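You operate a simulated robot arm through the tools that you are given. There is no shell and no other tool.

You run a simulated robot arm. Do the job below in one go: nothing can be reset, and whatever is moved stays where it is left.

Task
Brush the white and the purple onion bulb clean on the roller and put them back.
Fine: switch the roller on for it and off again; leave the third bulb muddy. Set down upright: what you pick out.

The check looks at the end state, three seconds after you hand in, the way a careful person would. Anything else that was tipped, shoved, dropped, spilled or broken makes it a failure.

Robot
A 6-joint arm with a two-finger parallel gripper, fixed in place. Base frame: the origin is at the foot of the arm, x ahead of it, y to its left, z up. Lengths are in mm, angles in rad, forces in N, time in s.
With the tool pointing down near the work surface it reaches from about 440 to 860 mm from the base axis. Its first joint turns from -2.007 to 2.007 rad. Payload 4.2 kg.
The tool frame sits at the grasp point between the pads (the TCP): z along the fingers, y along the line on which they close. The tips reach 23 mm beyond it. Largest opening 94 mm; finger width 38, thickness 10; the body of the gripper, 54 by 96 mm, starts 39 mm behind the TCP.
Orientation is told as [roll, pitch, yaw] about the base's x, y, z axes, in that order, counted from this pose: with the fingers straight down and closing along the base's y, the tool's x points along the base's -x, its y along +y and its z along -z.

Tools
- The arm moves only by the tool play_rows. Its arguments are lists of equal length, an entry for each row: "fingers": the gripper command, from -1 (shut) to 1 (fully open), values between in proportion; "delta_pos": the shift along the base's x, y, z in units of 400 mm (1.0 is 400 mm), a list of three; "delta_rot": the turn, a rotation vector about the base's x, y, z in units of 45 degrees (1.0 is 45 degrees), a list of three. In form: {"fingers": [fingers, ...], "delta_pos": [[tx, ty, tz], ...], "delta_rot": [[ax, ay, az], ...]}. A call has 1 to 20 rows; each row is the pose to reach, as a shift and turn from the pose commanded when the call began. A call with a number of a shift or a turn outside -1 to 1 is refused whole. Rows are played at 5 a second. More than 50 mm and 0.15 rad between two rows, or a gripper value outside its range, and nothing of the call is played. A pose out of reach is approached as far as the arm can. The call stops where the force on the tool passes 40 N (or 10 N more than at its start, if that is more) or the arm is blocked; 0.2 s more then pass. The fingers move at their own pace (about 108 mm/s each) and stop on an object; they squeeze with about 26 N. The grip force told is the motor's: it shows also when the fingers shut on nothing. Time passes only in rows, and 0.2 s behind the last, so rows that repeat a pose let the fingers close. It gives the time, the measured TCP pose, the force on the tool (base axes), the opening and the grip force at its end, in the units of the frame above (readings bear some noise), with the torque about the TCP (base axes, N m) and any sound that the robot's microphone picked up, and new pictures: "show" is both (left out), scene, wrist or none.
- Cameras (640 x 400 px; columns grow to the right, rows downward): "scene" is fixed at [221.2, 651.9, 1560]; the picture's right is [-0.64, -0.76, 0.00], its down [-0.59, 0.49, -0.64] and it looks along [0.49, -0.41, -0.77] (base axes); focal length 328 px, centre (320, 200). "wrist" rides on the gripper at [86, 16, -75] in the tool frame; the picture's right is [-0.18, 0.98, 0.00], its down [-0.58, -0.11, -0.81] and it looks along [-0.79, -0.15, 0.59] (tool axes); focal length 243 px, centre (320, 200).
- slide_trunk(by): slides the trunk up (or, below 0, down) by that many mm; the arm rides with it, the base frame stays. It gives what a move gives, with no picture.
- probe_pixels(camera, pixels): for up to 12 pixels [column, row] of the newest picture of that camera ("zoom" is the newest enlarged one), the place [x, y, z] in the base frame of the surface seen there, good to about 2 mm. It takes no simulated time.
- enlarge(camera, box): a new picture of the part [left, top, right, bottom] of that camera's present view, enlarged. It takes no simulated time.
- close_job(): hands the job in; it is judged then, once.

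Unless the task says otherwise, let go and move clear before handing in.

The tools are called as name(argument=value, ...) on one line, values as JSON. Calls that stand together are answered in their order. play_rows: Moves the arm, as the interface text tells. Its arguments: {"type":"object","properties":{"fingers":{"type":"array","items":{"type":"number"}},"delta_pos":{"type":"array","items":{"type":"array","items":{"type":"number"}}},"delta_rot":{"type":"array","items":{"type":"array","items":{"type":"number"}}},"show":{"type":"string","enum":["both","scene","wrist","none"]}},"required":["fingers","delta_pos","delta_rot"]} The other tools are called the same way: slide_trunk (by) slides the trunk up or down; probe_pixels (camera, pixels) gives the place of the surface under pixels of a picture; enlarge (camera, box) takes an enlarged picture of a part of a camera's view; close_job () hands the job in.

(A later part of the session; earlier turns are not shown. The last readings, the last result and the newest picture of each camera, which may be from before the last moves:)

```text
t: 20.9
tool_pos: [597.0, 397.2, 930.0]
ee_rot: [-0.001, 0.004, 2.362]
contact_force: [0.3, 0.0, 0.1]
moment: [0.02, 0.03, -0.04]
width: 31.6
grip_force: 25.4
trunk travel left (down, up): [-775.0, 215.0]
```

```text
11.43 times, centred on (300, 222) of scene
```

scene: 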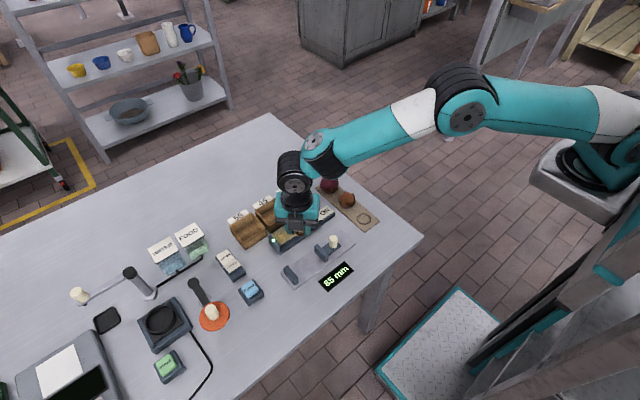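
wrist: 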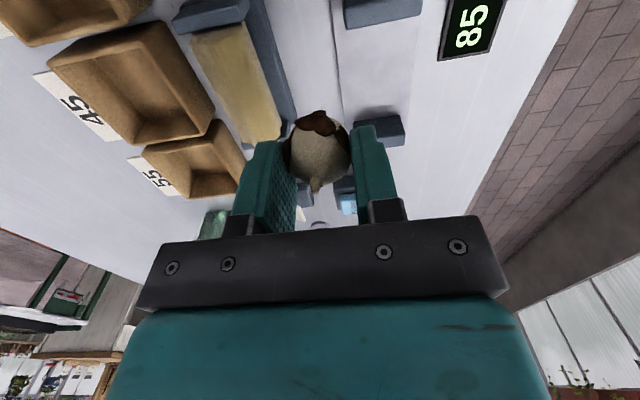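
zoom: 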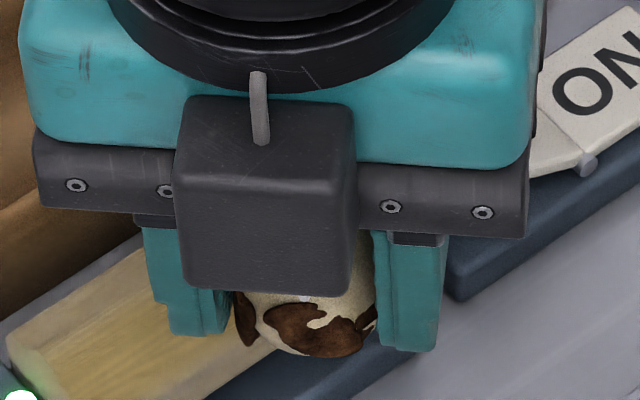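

At 135° yaw the formerly +x side faces the camera (zoom (315,325)): mud still there, perhaps with a bit worn off. I'll finish turning to 180° so the -x patch, which the wrist camera sees well, can be brushed as a clear test.

play_rows(fingers=[-1, -1, -1, -1, -1, -1, -1], delta_pos=[[0, 0, 0], [0, 0, 0], [0, 0, 0], [0, 0, 0], [0, 0, 0], [0, 0, 0], [0, 0, 0]], delta_rot=[[0, 0, 0.18], [0, 0, 0.36], [0, 0, 0.54], [0, 0, 0.72], [0, 0, 0.9], [0, 0, 1], [0, 0, 1]])

enlarge(camera="scene", box=[275, 205, 325, 240])

```text
t: 22.5
tool_pos: [597.0, 396.9, 929.0]
ee_rot: [-0.002, 0.003, -3.138]
contact_force: [0.2, -0.7, -1.2]
moment: [0.01, -0.01, 0.01]
width: 31.8
grip_force: 26.1
trunk travel left (down, up): [-775.0, 215.0]
```

scene: 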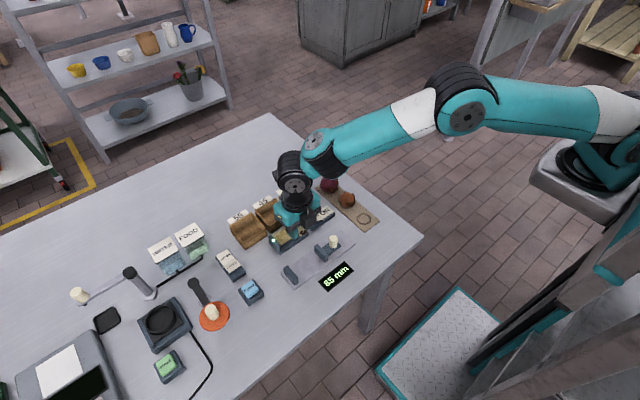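
wrist: 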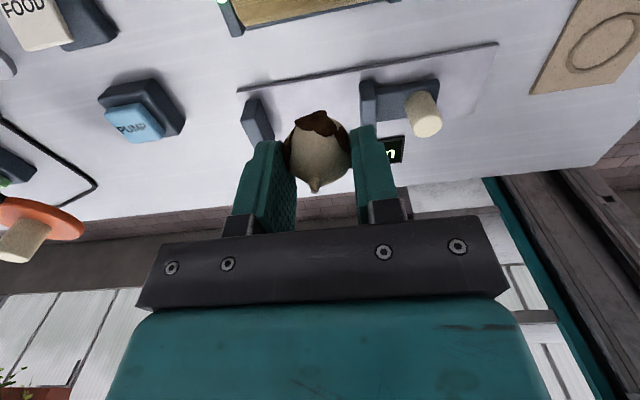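

```text
11.43 times, centred on (300, 222) of scene
```

zoom: 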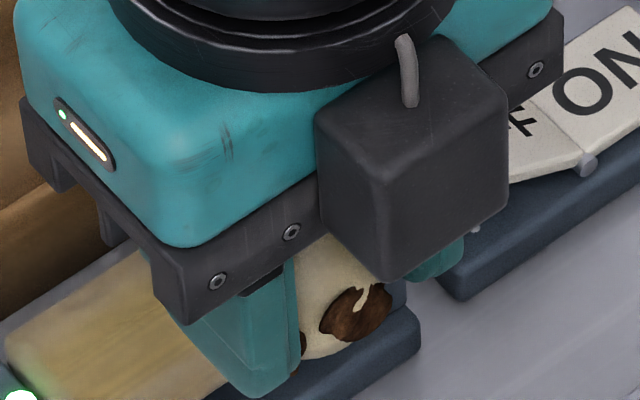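

Now tool +x faces the roller. I'll lower to the same height and press the -x patch onto the brush gently, then compare in the wrist view.

play_rows(fingers=[-1, -1, -1, -1, -1, -1, -1, -1, -1, -1, -1, -1, -1, -1, -1], delta_pos=[[0, 0, -0.1], [0, 0, -0.2], [0.02, 0, -0.2], [0.04, 0, -0.2], [0.05, 0, -0.2], [0.053, 0, -0.2], [0.056, 0, -0.2], [0.058, 0, -0.2], [0.06, 0, -0.2], [0.06, 0, -0.2], [0.06, 0, -0.2], [0.06, 0, -0.2], [0.06, 0, -0.2], [0.06, 0, -0.2], [0.06, 0, -0.2]], delta_rot=[[0, 0, 0], [0, 0, 0], [0, 0, 0], [0, 0, 0], [0, 0, 0], [0, 0, 0], [0, 0, 0], [0, 0, 0], [0, 0, 0], [0, 0, 0], [0, 0, 0], [0, 0, 0], [0, 0, 0], [0, 0, 0], [0, 0, 0]])

enlarge(camera="wrist", box=[220, 80, 420, 210])

```text
t: 25.7
tool_pos: [620.1, 396.7, 850.7]
ee_rot: [-0.002, 0.005, -3.138]
contact_force: [-22.5, 1.7, 5.0]
moment: [0.06, 0.31, -0.1]
width: 32.7
grip_force: 25.8
trunk travel left (down, up): [-775.0, 215.0]
```

scene: 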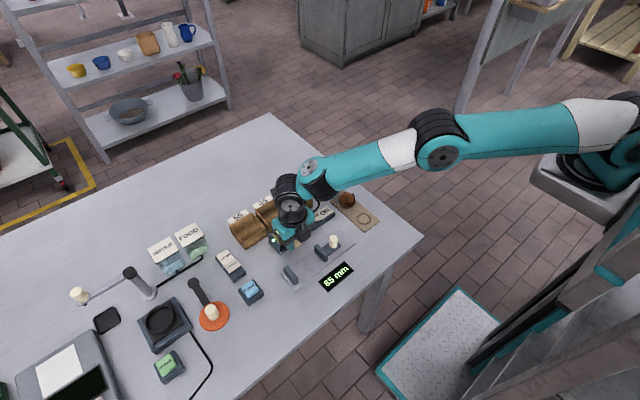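
wrist: 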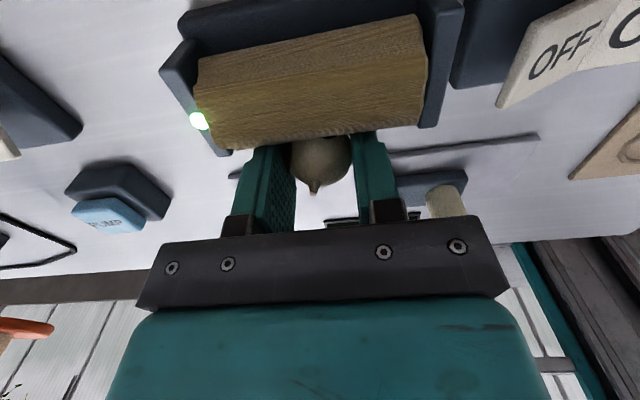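

```text
3.08 times, centred on (320, 145) of wrist
```

zoom: 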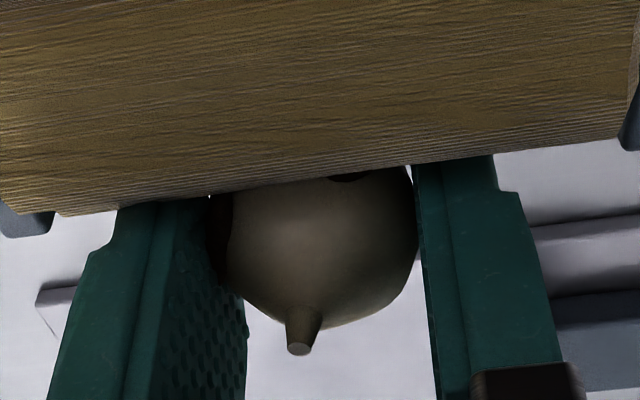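

The big -x patch seems mostly gone while in contact. I'll back off and look.

play_rows(fingers=[-1, -1, -1, -1], delta_pos=[[-0.03, 0, 0], [-0.06, 0, 0.05], [-0.06, 0, 0.15], [-0.06, 0, 0.15]], delta_rot=[[0, 0, 0], [0, 0, 0], [0, 0, 0], [0, 0, 0]])

enlarge(camera="wrist", box=[220, 80, 420, 210])

enlarge(camera="scene", box=[275, 205, 325, 240])

```text
t: 26.7
tool_pos: [595.7, 395.3, 908.9]
ee_rot: [-0.002, 0.003, -3.14]
contact_force: [-1.1, 0.5, -0.3]
moment: [0.0, 0.04, 0.02]
width: 32.4
grip_force: 25.8
trunk travel left (down, up): [-775.0, 215.0]
```

scene: 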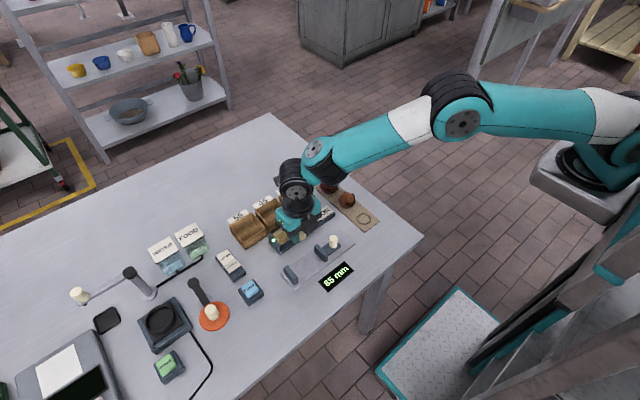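
wrist: 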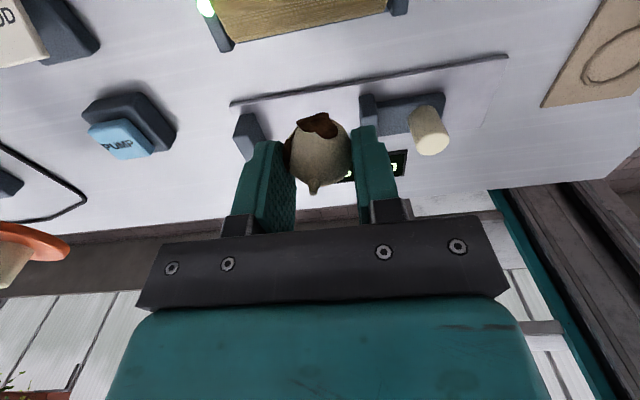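

```text
3.08 times, centred on (320, 145) of wrist
```

zoom: 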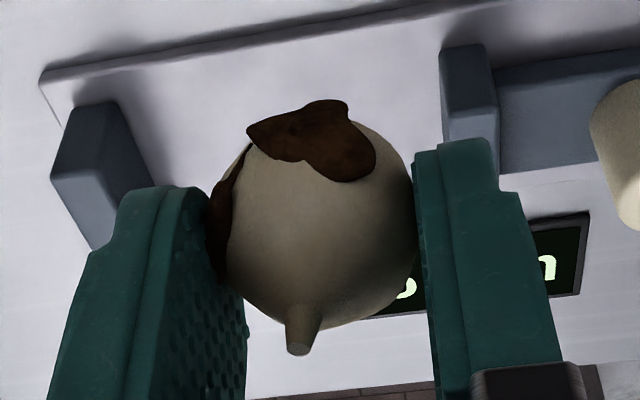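

```text
11.43 times, centred on (300, 222) of scene
```

zoom: 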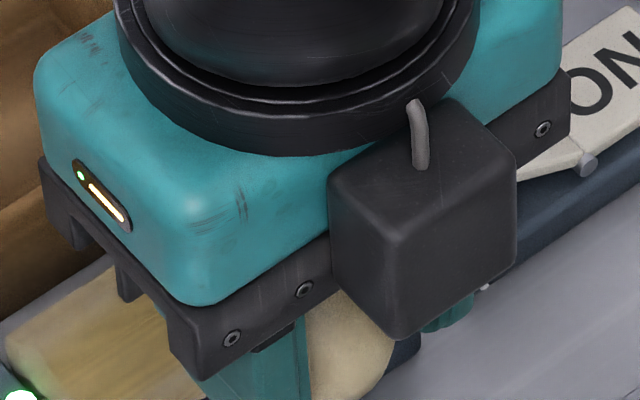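

The small patch by the right finger has vanished and the main patch remains (zoom (320,140)). I'll keep brushing this side a bit longer with a small vertical sweep and then look again.

play_rows(fingers=[-1, -1, -1, -1, -1, -1, -1, -1, -1, -1, -1, -1, -1, -1, -1, -1], delta_pos=[[0, 0, -0.06], [0, 0, -0.15], [0.03, 0, -0.15], [0.05, 0, -0.15], [0.054, 0, -0.15], [0.057, 0, -0.15], [0.059, 0, -0.15], [0.059, 0, -0.153], [0.059, 0, -0.156], [0.058, 0, -0.158], [0.058, 0, -0.16], [0.058, 0, -0.16], [0.058, 0, -0.158], [0.058, 0, -0.156], [0.058, 0, -0.154], [0.058, 0, -0.152]], delta_rot=[[0, 0, 0], [0, 0, 0], [0, 0, 0], [0, 0, 0], [0, 0, 0], [0, 0, 0], [0, 0, 0], [0, 0, 0], [0, 0, 0], [0, 0, 0], [0, 0, 0], [0, 0, 0], [0, 0, 0], [0, 0, 0], [0, 0, 0], [0, 0, 0]], show="wrist")

enlarge(camera="wrist", box=[220, 80, 420, 210])

```text
t: 30.1
tool_pos: [619.3, 395.6, 847.1]
ee_rot: [0.0, 0.001, -3.14]
contact_force: [-8.2, -0.2, -3.5]
moment: [0.03, 0.22, -0.11]
width: 32.3
grip_force: 26.1
trunk travel left (down, up): [-775.0, 215.0]
```

wrist: 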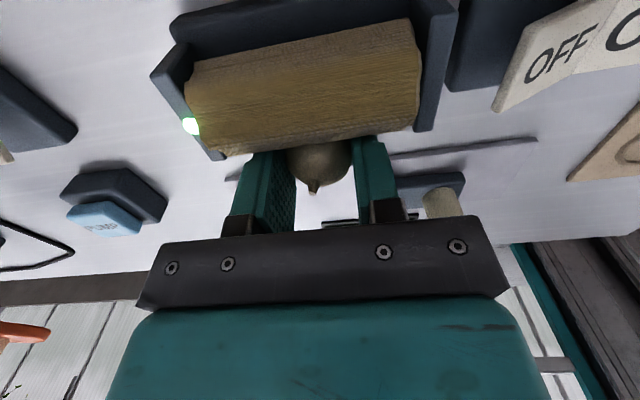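

```text
3.08 times, centred on (320, 145) of wrist
```

zoom: 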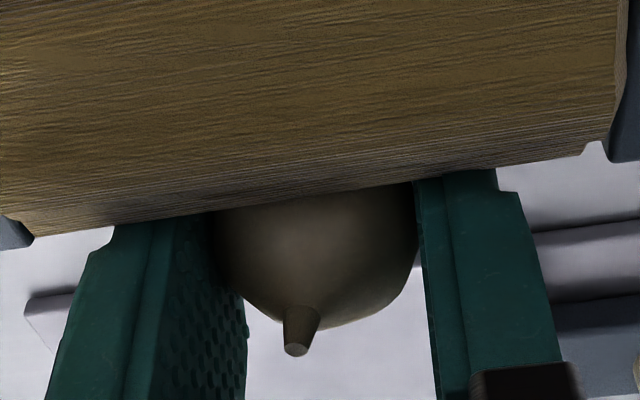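

No mud shows on the visible part now. I'll back off and check from several sides.

play_rows(fingers=[-1, -1, -1, -1, -1], delta_pos=[[-0.03, 0, 0], [-0.06, 0, 0.05], [-0.06, 0, 0.15], [-0.06, 0, 0.2], [-0.06, 0, 0.2]], delta_rot=[[0, 0, 0], [0, 0, 0], [0, 0, 0], [0, 0, 0], [0, 0, 0]])

enlarge(camera="wrist", box=[220, 80, 420, 210])

enlarge(camera="scene", box=[275, 205, 325, 240])

```text
t: 31.3
tool_pos: [596.9, 397.2, 928.7]
ee_rot: [-0.002, 0.004, -3.141]
contact_force: [0.1, 0.4, 0.2]
moment: [0.03, 0.02, -0.01]
width: 32.5
grip_force: 25.5
trunk travel left (down, up): [-775.0, 215.0]
```

scene: 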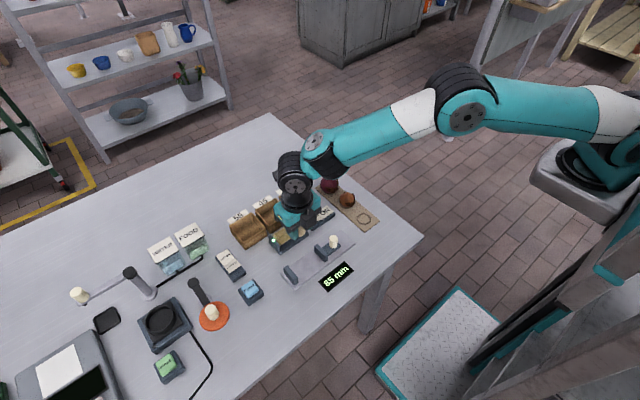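
wrist: 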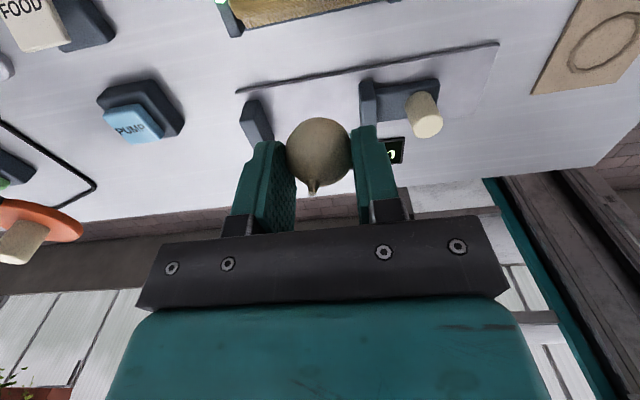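

```text
3.08 times, centred on (320, 145) of wrist
```

zoom: 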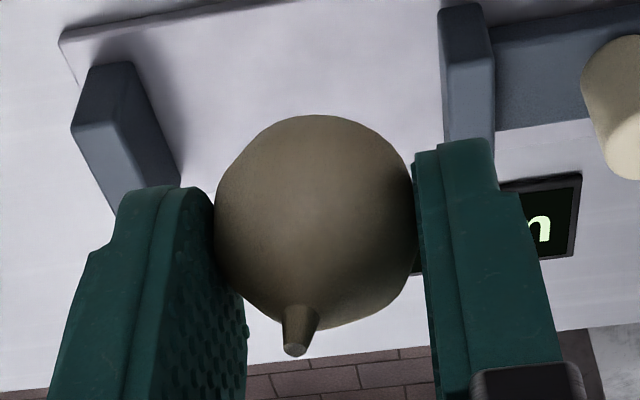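

```text
11.43 times, centred on (300, 222) of scene
```

zoom: 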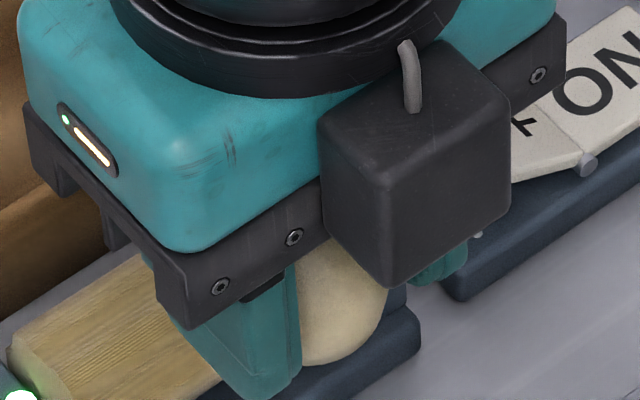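

The white bulb now looks clean all round (wrist zoom and scene zoom both bare). I'll probe it to see how it sits in the grip before returning it.

enlarge(camera="wrist", box=[270, 100, 370, 200])

probe_pixels(camera="wrist", pixels=[[311, 193], [312, 190], [313, 186], [318, 125], [295, 150], [340, 150], [318, 150], [305, 165], [330, 165], [300, 135], [335, 135], [318, 170]])

```text
4.00 times, centred on (320, 150) of wrist
```

zoom: 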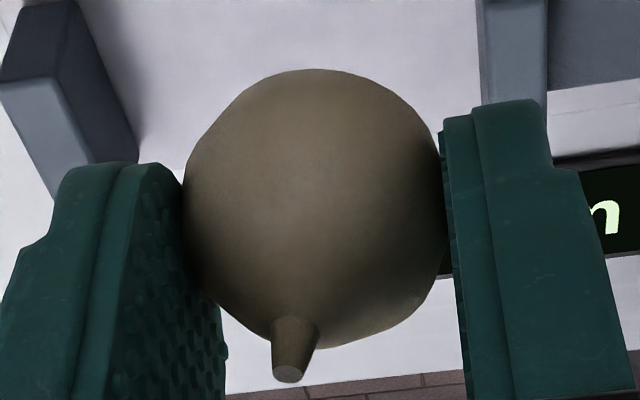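

```text
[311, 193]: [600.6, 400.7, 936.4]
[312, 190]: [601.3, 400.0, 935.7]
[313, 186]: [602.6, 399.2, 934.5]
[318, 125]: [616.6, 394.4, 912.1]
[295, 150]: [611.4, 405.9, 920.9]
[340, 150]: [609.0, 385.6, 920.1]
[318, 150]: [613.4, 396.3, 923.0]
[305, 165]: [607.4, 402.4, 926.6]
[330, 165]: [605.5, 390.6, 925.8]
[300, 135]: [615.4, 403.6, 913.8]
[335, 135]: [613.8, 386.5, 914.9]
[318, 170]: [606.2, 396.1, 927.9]
```

The white bulb's centre is at about (599.8,396.9,912) and its stub leans ~9° toward +y. I'll carry it back above its cup while tilting the gripper about x to set it upright, and check there.

play_rows(fingers=[-1, -1, -1, -1, -1, -1, -1, -1, -1, -1], delta_pos=[[0, -0.1, 0], [-0.02, -0.2, 0], [-0.04, -0.3, 0], [-0.06, -0.4, 0], [-0.0733, -0.5, 0], [-0.0733, -0.522, 0], [-0.0733, -0.522, 0], [-0.0733, -0.522, -0.1], [-0.0733, -0.522, -0.16], [-0.0733, -0.522, -0.16]], delta_rot=[[0, 0, 0], [0, 0, 0], [0, 0, 0], [0, 0, 0], [0, 0, 0], [0.1, 0, 0], [0.195, 0, 0], [0.195, 0, 0], [0.195, 0, 0], [0.195, 0, 0]])

enlarge(camera="wrist", box=[270, 100, 370, 200])

probe_pixels(camera="wrist", pixels=[[311, 193], [312, 190], [318, 125], [295, 150], [340, 150], [318, 150], [305, 165], [330, 165], [300, 135], [335, 135], [318, 170]])

enlarge(camera="scene", box=[330, 185, 390, 230])

```text
t: 33.5
tool_pos: [567.0, 187.5, 862.9]
ee_rot: [-0.156, 0.004, -3.14]
contact_force: [-0.7, 0.0, -0.3]
moment: [-0.01, 0.01, 0.03]
width: 32.2
grip_force: 25.2
trunk travel left (down, up): [-775.0, 215.0]
```

scene: 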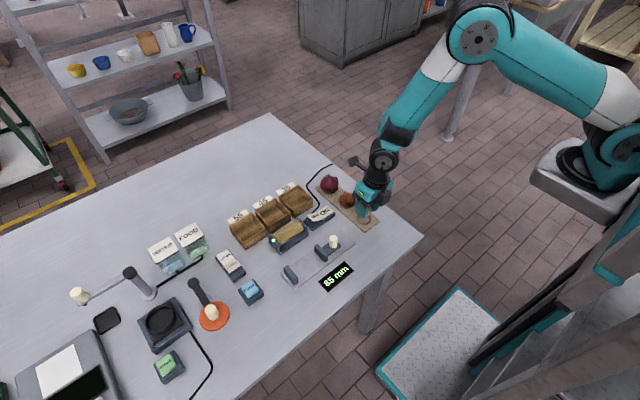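
wrist: 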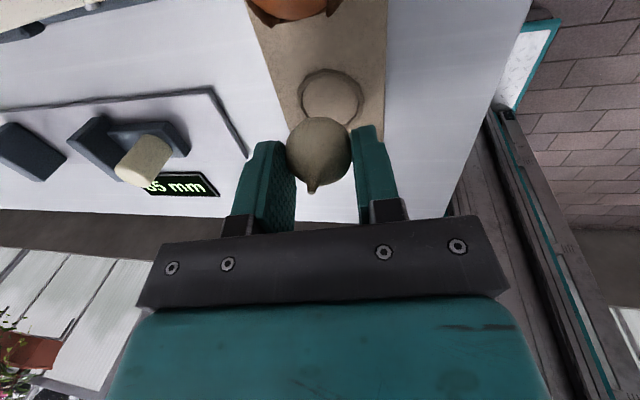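

```text
4.00 times, centred on (320, 150) of wrist
```

zoom: 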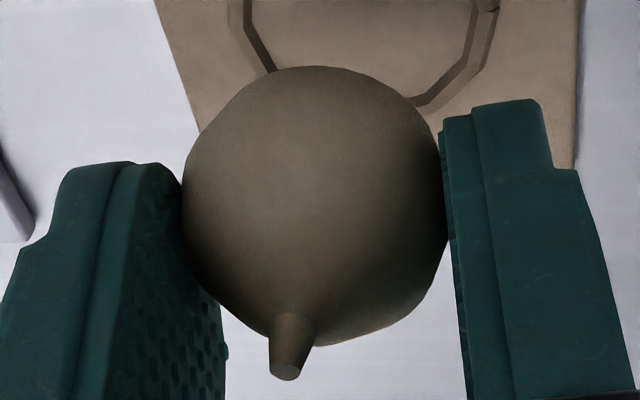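

```text
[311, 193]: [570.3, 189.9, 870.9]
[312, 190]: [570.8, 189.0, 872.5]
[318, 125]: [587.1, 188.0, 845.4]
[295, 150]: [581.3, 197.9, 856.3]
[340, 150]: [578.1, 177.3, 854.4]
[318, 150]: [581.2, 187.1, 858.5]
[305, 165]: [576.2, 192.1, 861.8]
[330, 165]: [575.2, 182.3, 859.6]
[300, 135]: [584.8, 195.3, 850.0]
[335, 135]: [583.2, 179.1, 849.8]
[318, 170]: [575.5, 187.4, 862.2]
```

```text
8.89 times, centred on (360, 208) of scene
```

zoom: 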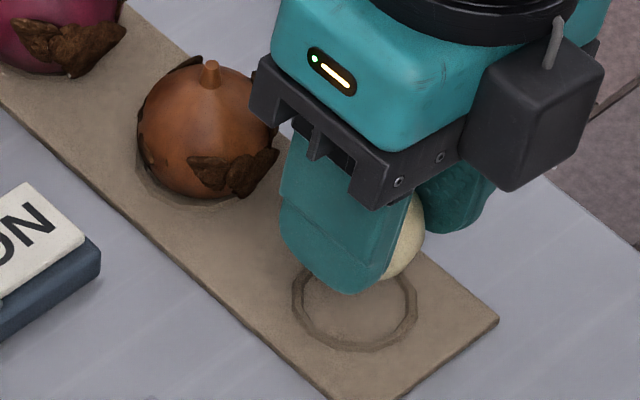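

The bulb is now upright (stub directly above centre) with its centre about (569.7,189.1,846). I'll shift (+1,+1.5) and lower by 22 mm, then recheck.

play_rows(fingers=[-1, -1, -1, -1], delta_pos=[[0.0022, 0.0035, 0], [0.0022, 0.0035, -0.03], [0.0022, 0.0035, -0.055], [0.0022, 0.0035, -0.055]], delta_rot=[[0, 0, 0], [0, 0, 0], [0, 0, 0], [0, 0, 0]])

probe_pixels(camera="wrist", pixels=[[311, 193], [312, 190], [318, 125], [295, 150], [340, 150], [318, 150], [305, 165], [330, 165], [300, 135], [335, 135], [318, 170]])

enlarge(camera="wrist", box=[270, 80, 390, 200])

```text
t: 34.5
tool_pos: [567.9, 188.9, 842.6]
ee_rot: [-0.156, 0.004, -3.14]
contact_force: [0.5, 0.3, -0.8]
moment: [0.01, -0.01, 0.02]
width: 32.4
grip_force: 25.9
trunk travel left (down, up): [-775.0, 215.0]
```

scene: 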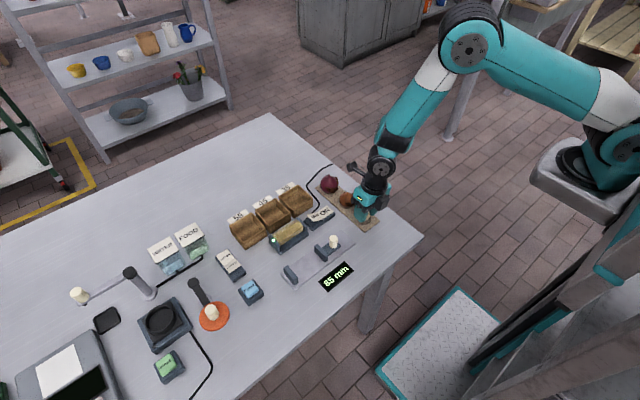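
wrist: 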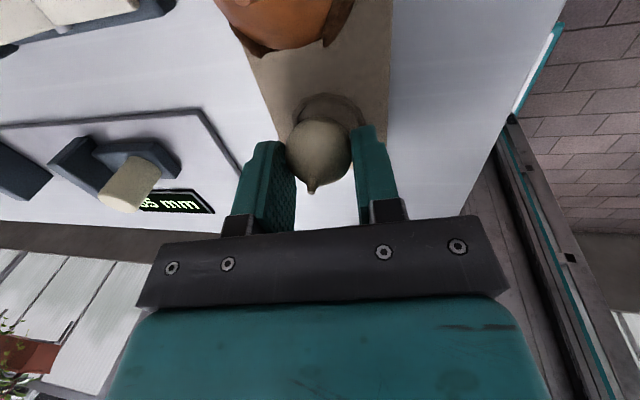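

```text
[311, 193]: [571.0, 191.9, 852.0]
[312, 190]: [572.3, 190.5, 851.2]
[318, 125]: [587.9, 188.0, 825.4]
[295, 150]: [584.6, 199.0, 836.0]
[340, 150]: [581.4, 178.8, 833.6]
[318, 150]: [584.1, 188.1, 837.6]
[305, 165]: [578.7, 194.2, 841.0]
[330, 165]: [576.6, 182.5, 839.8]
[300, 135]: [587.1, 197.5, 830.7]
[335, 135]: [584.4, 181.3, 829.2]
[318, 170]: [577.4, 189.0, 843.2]
```

```text
3.33 times, centred on (330, 140) of wrist
```

zoom: 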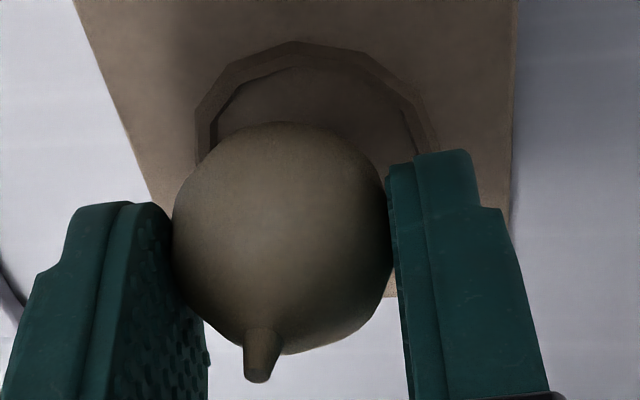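

The bulb is centred over its cup at about z 826. I'll lower it the last ~7 mm and read the contact.

play_rows(fingers=[-1, -1, -1, -1], delta_pos=[[-0.002, 0, -0.008], [-0.002, 0, -0.014], [-0.002, 0, -0.017], [-0.002, 0, -0.017]], delta_rot=[[0, 0, 0], [0, 0, 0], [0, 0, 0], [0, 0, 0]], show="wrist")

probe_pixels(camera="wrist", pixels=[[311, 193], [312, 190], [318, 125], [295, 150], [340, 150], [318, 150], [305, 165], [330, 165], [300, 135], [335, 135], [318, 170]])

enlarge(camera="wrist", box=[270, 80, 390, 200])

```text
t: 35.5
tool_pos: [565.7, 189.0, 836.0]
ee_rot: [-0.156, 0.005, -3.14]
contact_force: [-2.3, -1.6, 9.0]
moment: [-0.04, 0.01, 0.01]
width: 32.4
grip_force: 25.4
trunk travel left (down, up): [-775.0, 215.0]
```

wrist: 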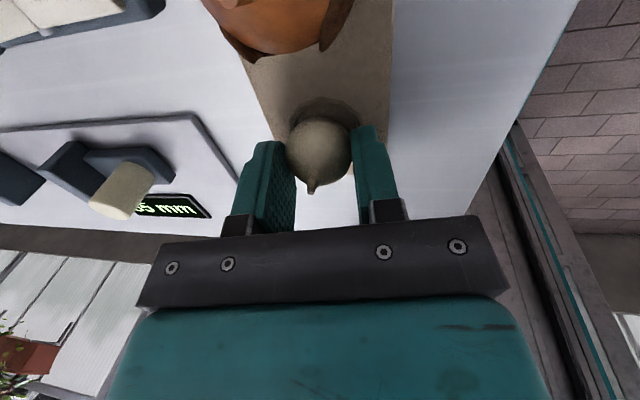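

```text
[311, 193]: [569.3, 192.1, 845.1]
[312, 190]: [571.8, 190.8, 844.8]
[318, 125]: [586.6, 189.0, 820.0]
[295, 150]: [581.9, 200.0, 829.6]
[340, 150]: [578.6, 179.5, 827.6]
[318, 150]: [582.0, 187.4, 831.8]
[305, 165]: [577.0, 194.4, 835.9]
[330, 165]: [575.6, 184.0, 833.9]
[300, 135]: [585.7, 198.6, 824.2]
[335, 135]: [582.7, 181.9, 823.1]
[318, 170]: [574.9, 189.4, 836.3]
```

```text
3.33 times, centred on (330, 140) of wrist
```

zoom: 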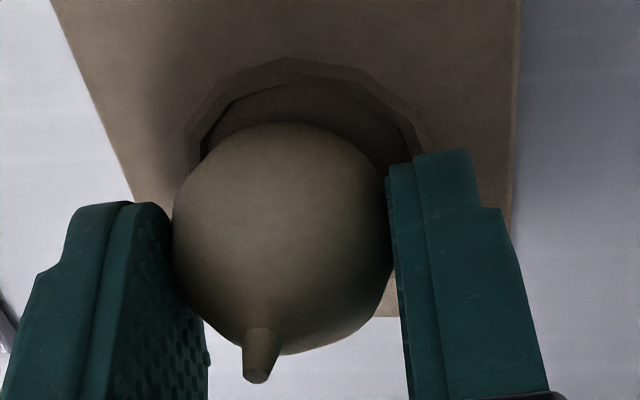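

Contact of 9 N: the bulb sits in its cup with centre ≈(570,191,819.5). I'll ease up slightly, open, and rise.

play_rows(fingers=[-1, -0.1, 0.1, 0.1, 0.1, 0.1, 0.1], delta_pos=[[0, 0, 0.0012], [0, 0, 0.0012], [0, 0, 0.0012], [0, 0, 0.03], [0, 0, 0.1], [0, 0, 0.2], [0, 0, 0.2]], delta_rot=[[0, 0, 0], [0, 0, 0], [0, 0, 0], [0, 0, 0], [0, 0, 0], [0, 0, 0], [0, 0, 0]])

enlarge(camera="scene", box=[310, 168, 390, 232])

enlarge(camera="wrist", box=[250, 40, 410, 140])

```text
t: 37.1
tool_pos: [566.2, 189.6, 916.2]
ee_rot: [-0.157, 0.005, -3.14]
contact_force: [0.6, 0.2, 0.2]
moment: [0.0, -0.02, 0.01]
width: 52.0
grip_force: 0.1
trunk travel left (down, up): [-775.0, 215.0]
```

scene: 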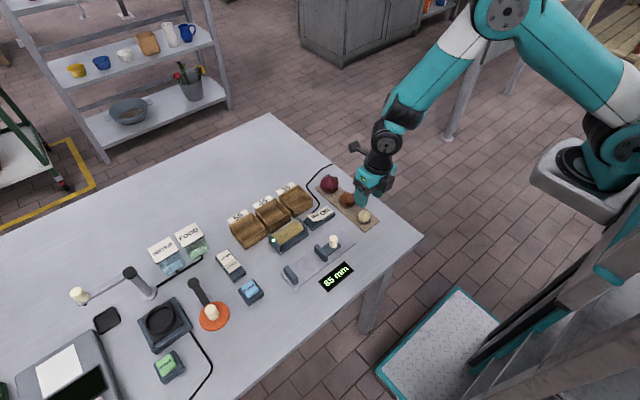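
wrist: 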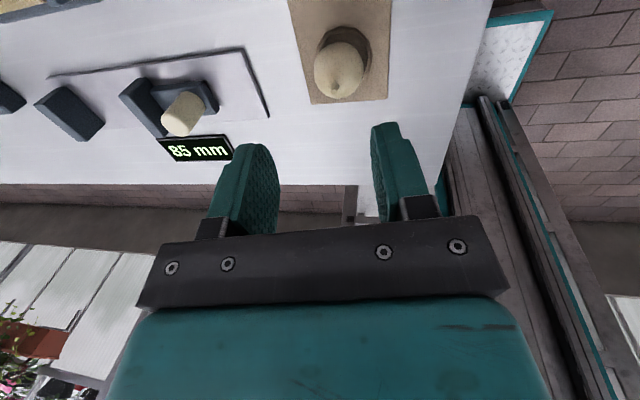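

```text
6.25 times, centred on (350, 200) of scene
```

zoom: 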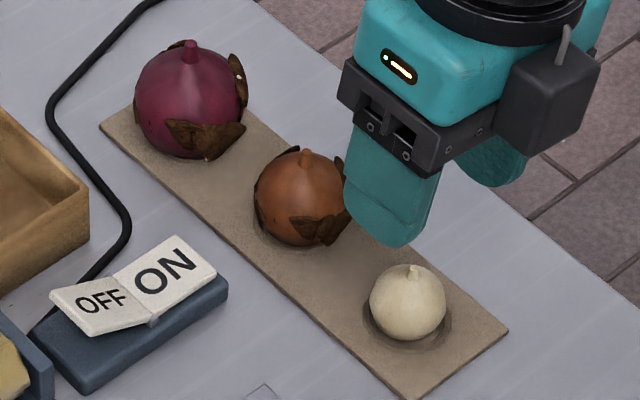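

```text
4.00 times, centred on (330, 90) of wrist
```

zoom: 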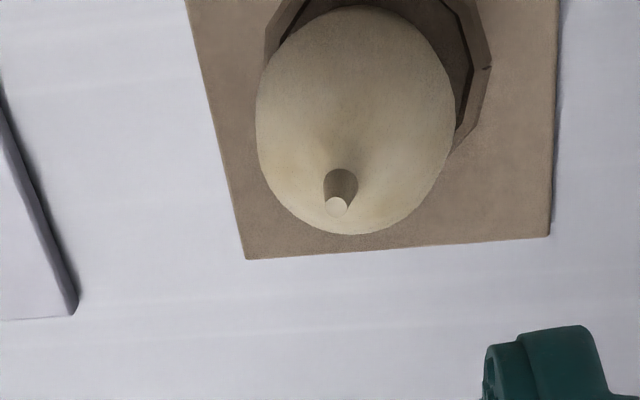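

White is clean, upright and back in its cup. Now I'll level the gripper and move above the purple bulb, opening to about 76 mm.

play_rows(fingers=[0.1, 0.6, 0.6, 0.6, 0.6, 0.6, 0.6], delta_pos=[[0, 0, 0.03], [0.1, 0.005, 0.03], [0.2, 0.01, 0.03], [0.3, 0.015, 0.03], [0.39, 0.015, 0.03], [0.39, 0.015, 0.03], [0.39, 0.015, 0.03]], delta_rot=[[-0.1, 0, 0], [-0.198, 0, 0], [-0.198, 0, 0], [-0.198, 0, 0], [-0.198, 0, 0], [-0.198, 0, 0], [-0.198, 0, 0]])

enlarge(camera="wrist", box=[230, 20, 430, 150])

```text
t: 38.7
tool_pos: [720.9, 195.5, 929.3]
ee_rot: [0.0, 0.003, -3.138]
contact_force: [0.0, -0.1, 0.8]
moment: [0.01, 0.05, 0.02]
width: 75.3
grip_force: 0.0
trunk travel left (down, up): [-775.0, 215.0]
```

scene: 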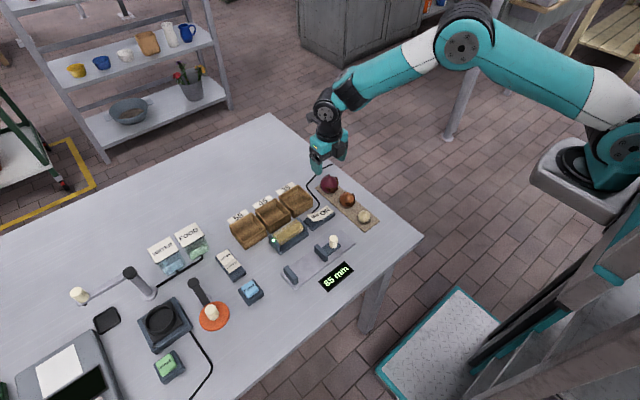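
wrist: 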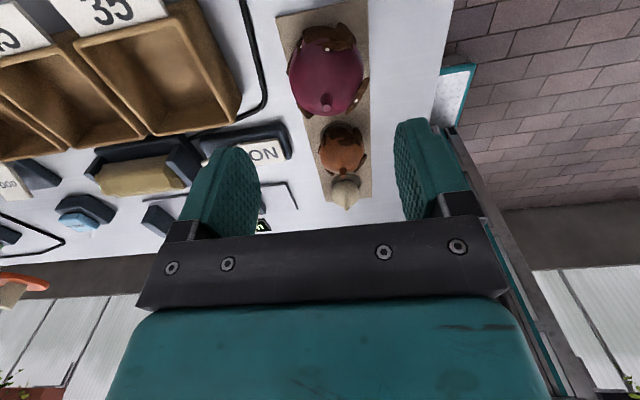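

```text
3.08 times, centred on (330, 85) of wrist
```

zoom: 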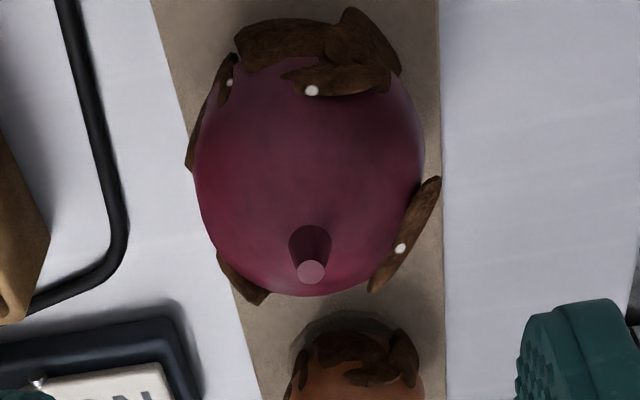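

Purple is below: stub at zoom (311,272), mud all round. I'll probe for its centre.

probe_pixels(camera="zoom", pixels=[[311, 273], [311, 240], [310, 120], [220, 180], [400, 180], [310, 180], [250, 130], [370, 130], [260, 250], [360, 250], [195, 180], [300, 40]])

```text
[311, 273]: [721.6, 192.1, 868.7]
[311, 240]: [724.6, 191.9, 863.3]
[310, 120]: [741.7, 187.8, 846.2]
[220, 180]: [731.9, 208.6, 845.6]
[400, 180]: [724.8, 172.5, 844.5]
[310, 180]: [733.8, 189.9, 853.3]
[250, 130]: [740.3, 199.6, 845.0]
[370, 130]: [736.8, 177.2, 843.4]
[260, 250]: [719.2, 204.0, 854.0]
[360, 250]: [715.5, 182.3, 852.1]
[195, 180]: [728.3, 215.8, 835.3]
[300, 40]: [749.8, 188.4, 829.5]
```

Purple's centre is about (721.3,192,829.5), R≈26. I'll descend to TCP z≈837 and close.

play_rows(fingers=[0.6, 0.6, 0.6, 0.6, 0.6, -1, -1, -1, -1], delta_pos=[[0, -0.009, 0], [0, -0.009, -0.08], [0, -0.009, -0.16], [0, -0.009, -0.23], [0, -0.009, -0.23], [0, -0.009, -0.23], [0, -0.009, -0.23], [0, -0.009, -0.23], [0, -0.009, -0.23]], delta_rot=[[0, 0, 0], [0, 0, 0], [0, 0, 0], [0, 0, 0], [0, 0, 0], [0, 0, 0], [0, 0, 0], [0, 0, 0], [0, 0, 0]])

enlarge(camera="wrist", box=[220, 80, 420, 210])

probe_pixels(camera="zoom", pixels=[[320, 200], [280, 150], [360, 150], [320, 250], [300, 300]])

```text
t: 40.7
tool_pos: [724.4, 191.6, 834.7]
ee_rot: [-0.002, 0.003, -3.14]
contact_force: [0.0, -0.4, 0.0]
moment: [-0.01, -0.01, -0.03]
width: 53.5
grip_force: 25.9
trunk travel left (down, up): [-775.0, 215.0]
```

scene: 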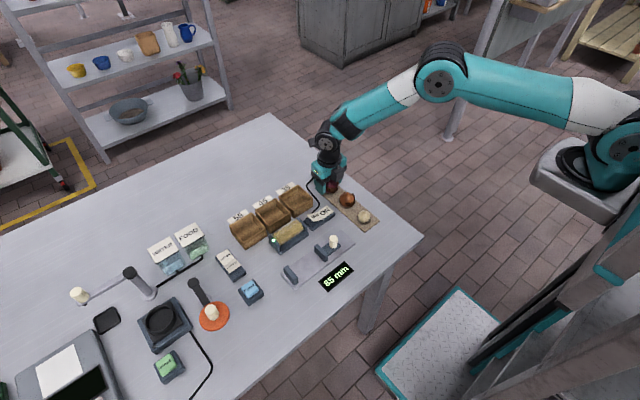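
wrist: 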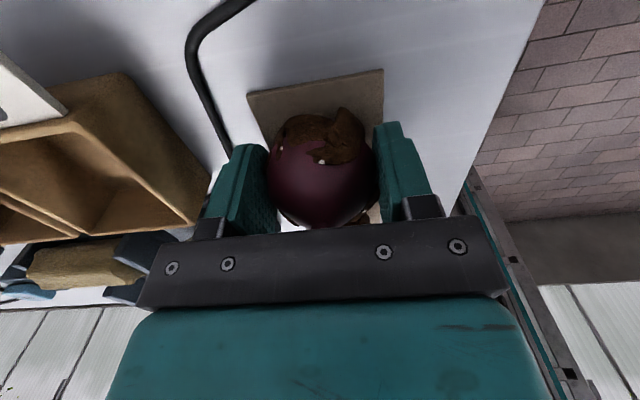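

```text
3.08 times, centred on (320, 145) of wrist
```

zoom: 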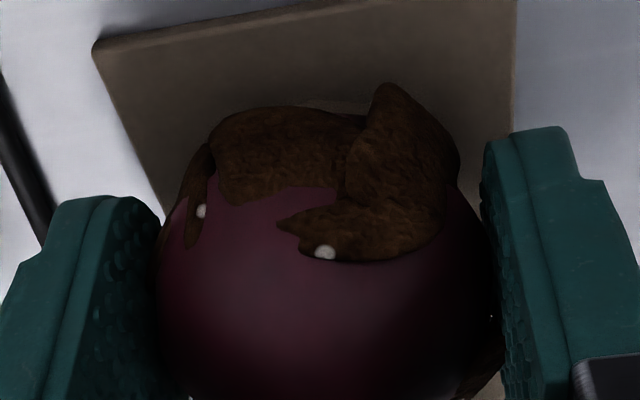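

```text
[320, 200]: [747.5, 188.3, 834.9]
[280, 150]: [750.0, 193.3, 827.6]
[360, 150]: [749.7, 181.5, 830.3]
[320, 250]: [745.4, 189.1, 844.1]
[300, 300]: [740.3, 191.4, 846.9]
```

Purple is gripped (53.5 mm). I'll lift 100 mm and carry it in front of the roller.

play_rows(fingers=[-1, -1, -1, -1, -1, -1, -1, -1, -1, -1], delta_pos=[[0, 0, 0.05], [0, 0, 0.15], [0, 0, 0.25], [-0.065, 0.1, 0.25], [-0.13, 0.2, 0.25], [-0.195, 0.3, 0.25], [-0.26, 0.4, 0.25], [-0.31, 0.49, 0.25], [-0.315, 0.51, 0.25], [-0.315, 0.51, 0.25]], delta_rot=[[0, 0, 0], [0, 0, 0], [0, 0, 0], [0, 0, 0], [0, 0, 0], [0, 0, 0], [0, 0, 0], [0, 0, 0], [0, 0, 0], [0, 0, 0]])

enlarge(camera="wrist", box=[220, 90, 420, 230])

enlarge(camera="scene", box=[270, 175, 350, 235])

```text
t: 42.9
tool_pos: [598.5, 397.9, 936.5]
ee_rot: [-0.001, 0.005, -3.141]
contact_force: [0.0, 0.0, -0.8]
moment: [-0.01, 0.02, -0.01]
width: 53.3
grip_force: 25.6
trunk travel left (down, up): [-775.0, 215.0]
```

scene: 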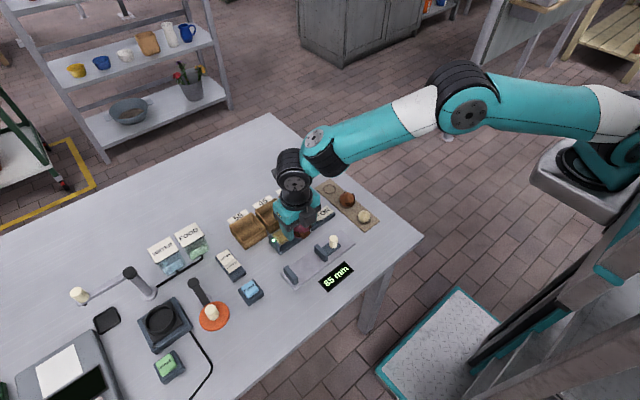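
wrist: 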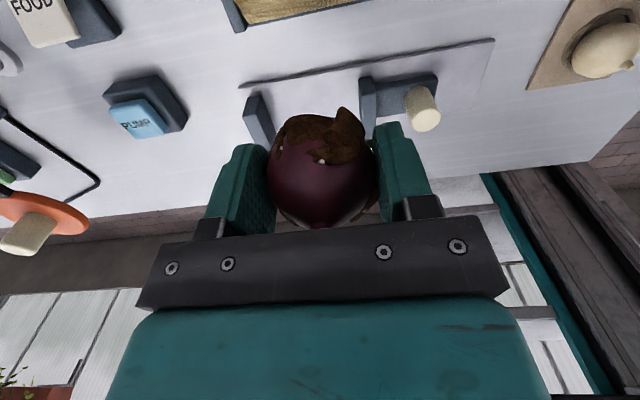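

```text
2.86 times, centred on (320, 160) of wrist
```

zoom: 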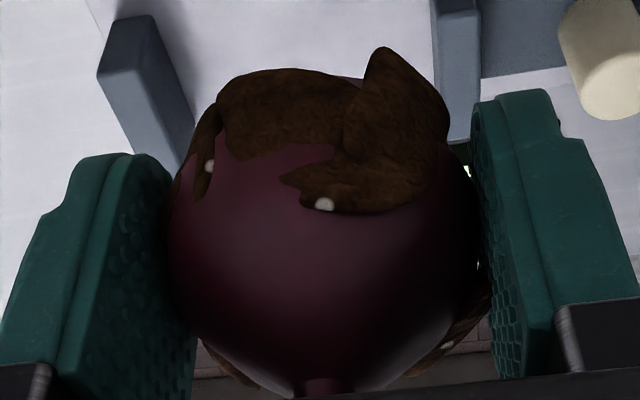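

```text
6.67 times, centred on (310, 205) of scene
```

zoom: 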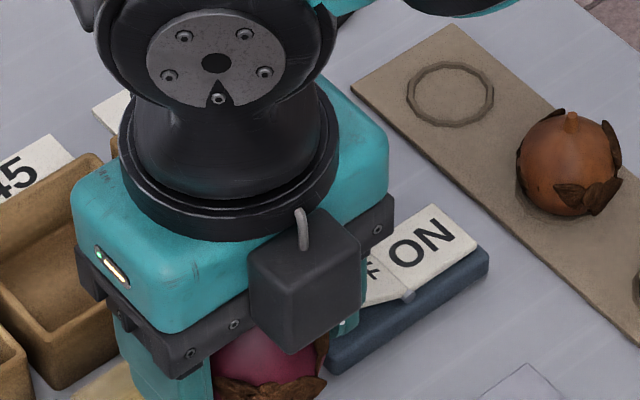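

The purple bulb sits well in the grip. I'll lower it so its centre is at z≈845 in front of the roller and approach slowly.

play_rows(fingers=[-1, -1, -1, -1, -1, -1, -1, -1], delta_pos=[[-0.01, 0, -0.1], [-0.01, 0, -0.2], [-0.01, 0, -0.211], [0, 0, -0.211], [0.01, 0, -0.211], [0.016, 0, -0.211], [0.02, 0, -0.211], [0.022, 0, -0.211]], delta_rot=[[0, 0, 0], [0, 0, 0], [0, 0, 0], [0, 0, 0], [0, 0, 0], [0, 0, 0], [0, 0, 0], [0, 0, 0]])

enlarge(camera="wrist", box=[220, 90, 420, 230])

```text
t: 43.7
tool_pos: [592.5, 401.0, 858.9]
ee_rot: [-0.01, 0.007, -3.135]
contact_force: [-8.7, 0.9, 16.8]
moment: [-0.57, 0.52, -0.29]
width: 53.5
grip_force: 26.0
trunk travel left (down, up): [-775.0, 215.0]
stopped in row 3: the force on the tool passed its limit at 45 N (the readings are from after the stop); the commanded pose is now the measured one
```

scene: 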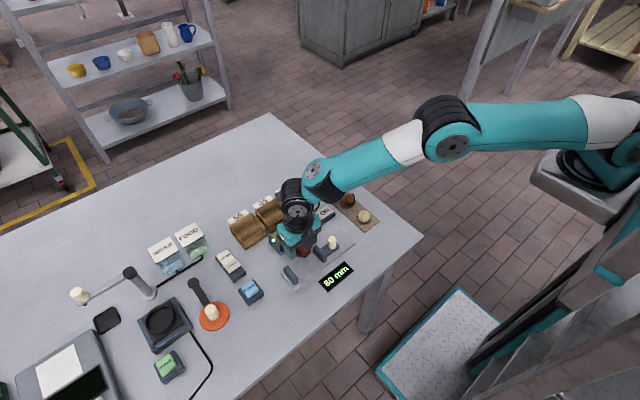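
wrist: 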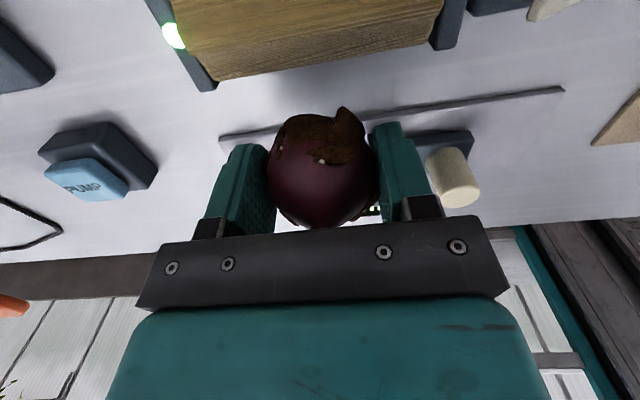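

```text
2.86 times, centred on (320, 160) of wrist
```

zoom: 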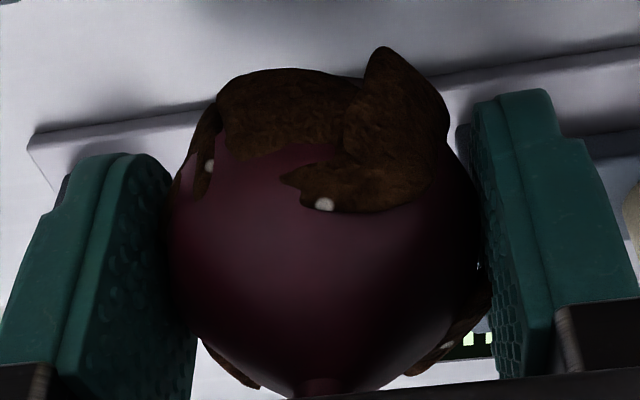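

The call stopped: I came down too close to the caliper, whose sliding jaw got touched (display now 80 mm instead of 85). I'll rise straight up, look at it, and set it back later.

play_rows(fingers=[-1, -1, -1, -1], delta_pos=[[0, 0, 0.02], [0, 0, 0.08], [0, 0, 0.18], [0.03, 0, 0.2]], delta_rot=[[0, 0, 0], [0, 0, 0], [0, 0, 0], [0, 0, 0]])

enlarge(camera="scene", box=[260, 210, 370, 300])

enlarge(camera="wrist", box=[220, 20, 460, 170])

```text
t: 44.7
tool_pos: [606.8, 400.0, 938.0]
ee_rot: [-0.008, 0.007, -3.138]
contact_force: [-0.9, -0.4, -1.5]
moment: [0.0, 0.01, 0.02]
width: 53.7
grip_force: 26.3
trunk travel left (down, up): [-775.0, 215.0]
```

scene: 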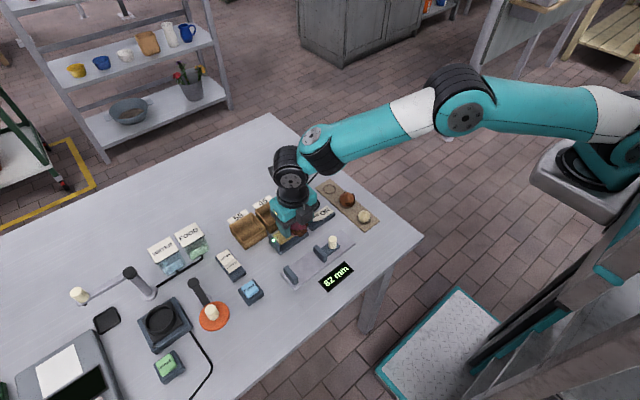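
wrist: 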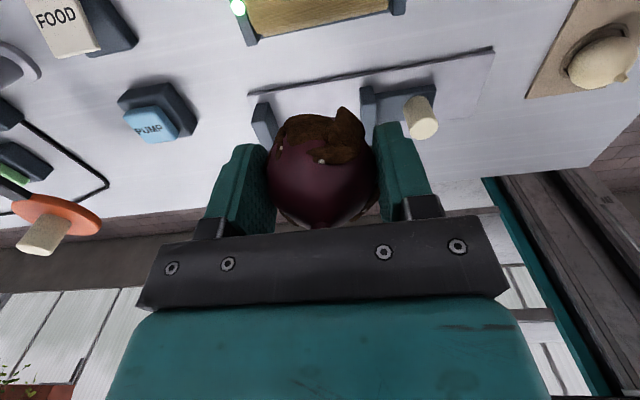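

```text
4.44 times, centred on (315, 255) of scene
```

zoom: 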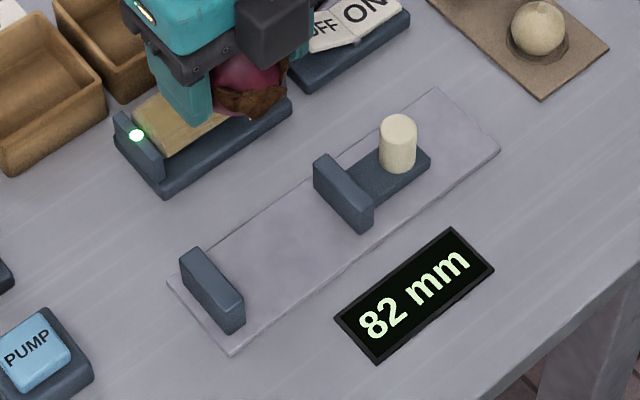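

```text
2.67 times, centred on (340, 95) of wrist
```

zoom: 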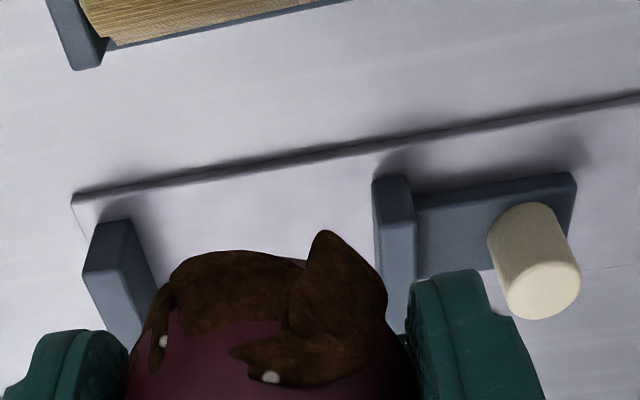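

The slider sprang to 82 mm; I'll correct it at the end. Now I'll brush purple from higher up: over the front-top of the roller at x≈622, well clear of the caliper.

play_rows(fingers=[-1, -1, -1, -1, -1, -1, -1, -1, -1, -1], delta_pos=[[0.044, -0.01, 0], [0.044, -0.01, -0.1], [0.044, -0.01, -0.13], [0.044, -0.01, -0.14], [0.044, -0.01, -0.145], [0.044, -0.01, -0.15], [0.044, -0.01, -0.154], [0.044, -0.01, -0.158], [0.044, -0.01, -0.162], [0.044, -0.01, -0.162]], delta_rot=[[0, 0, 0], [0, 0, 0], [0, 0, 0], [0, 0, 0], [0, 0, 0], [0, 0, 0], [0, 0, 0], [0, 0, 0], [0, 0, 0], [0, 0, 0]])

enlarge(camera="wrist", box=[220, 90, 420, 230])

```text
t: 46.9
tool_pos: [624.4, 396.3, 871.6]
ee_rot: [-0.007, 0.007, -3.137]
contact_force: [0.3, 0.1, -1.2]
moment: [-0.01, 0.0, 0.0]
width: 53.5
grip_force: 26.3
trunk travel left (down, up): [-775.0, 215.0]
```

scene: 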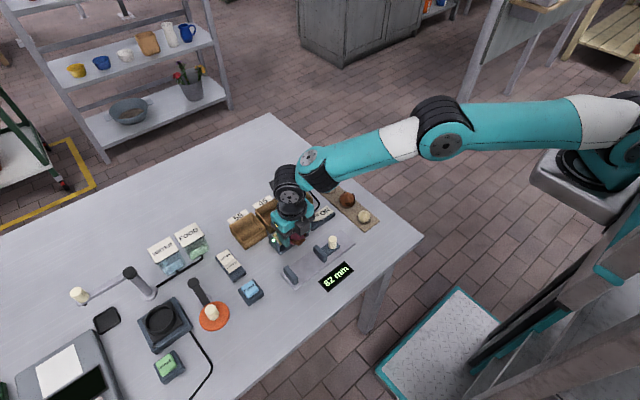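
wrist: 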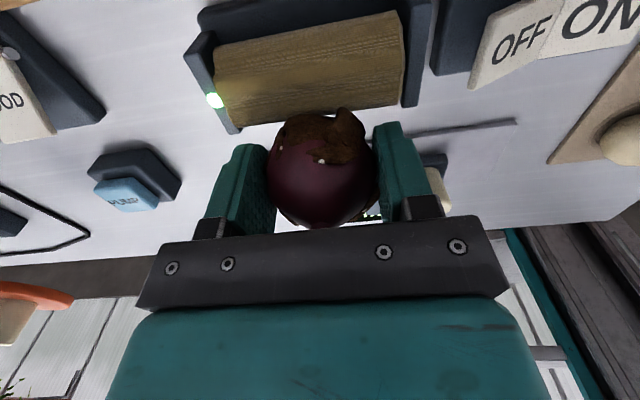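

```text
2.86 times, centred on (320, 160) of wrist
```

zoom: 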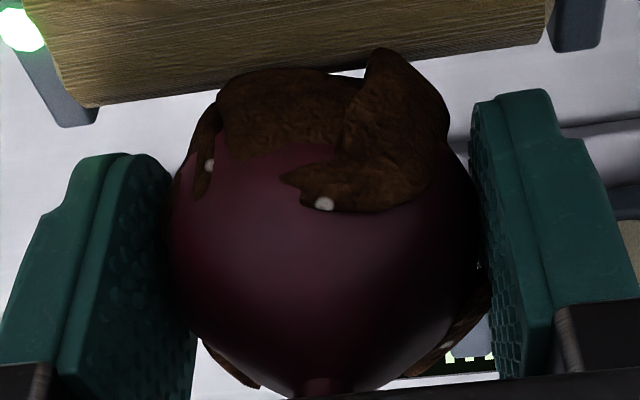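

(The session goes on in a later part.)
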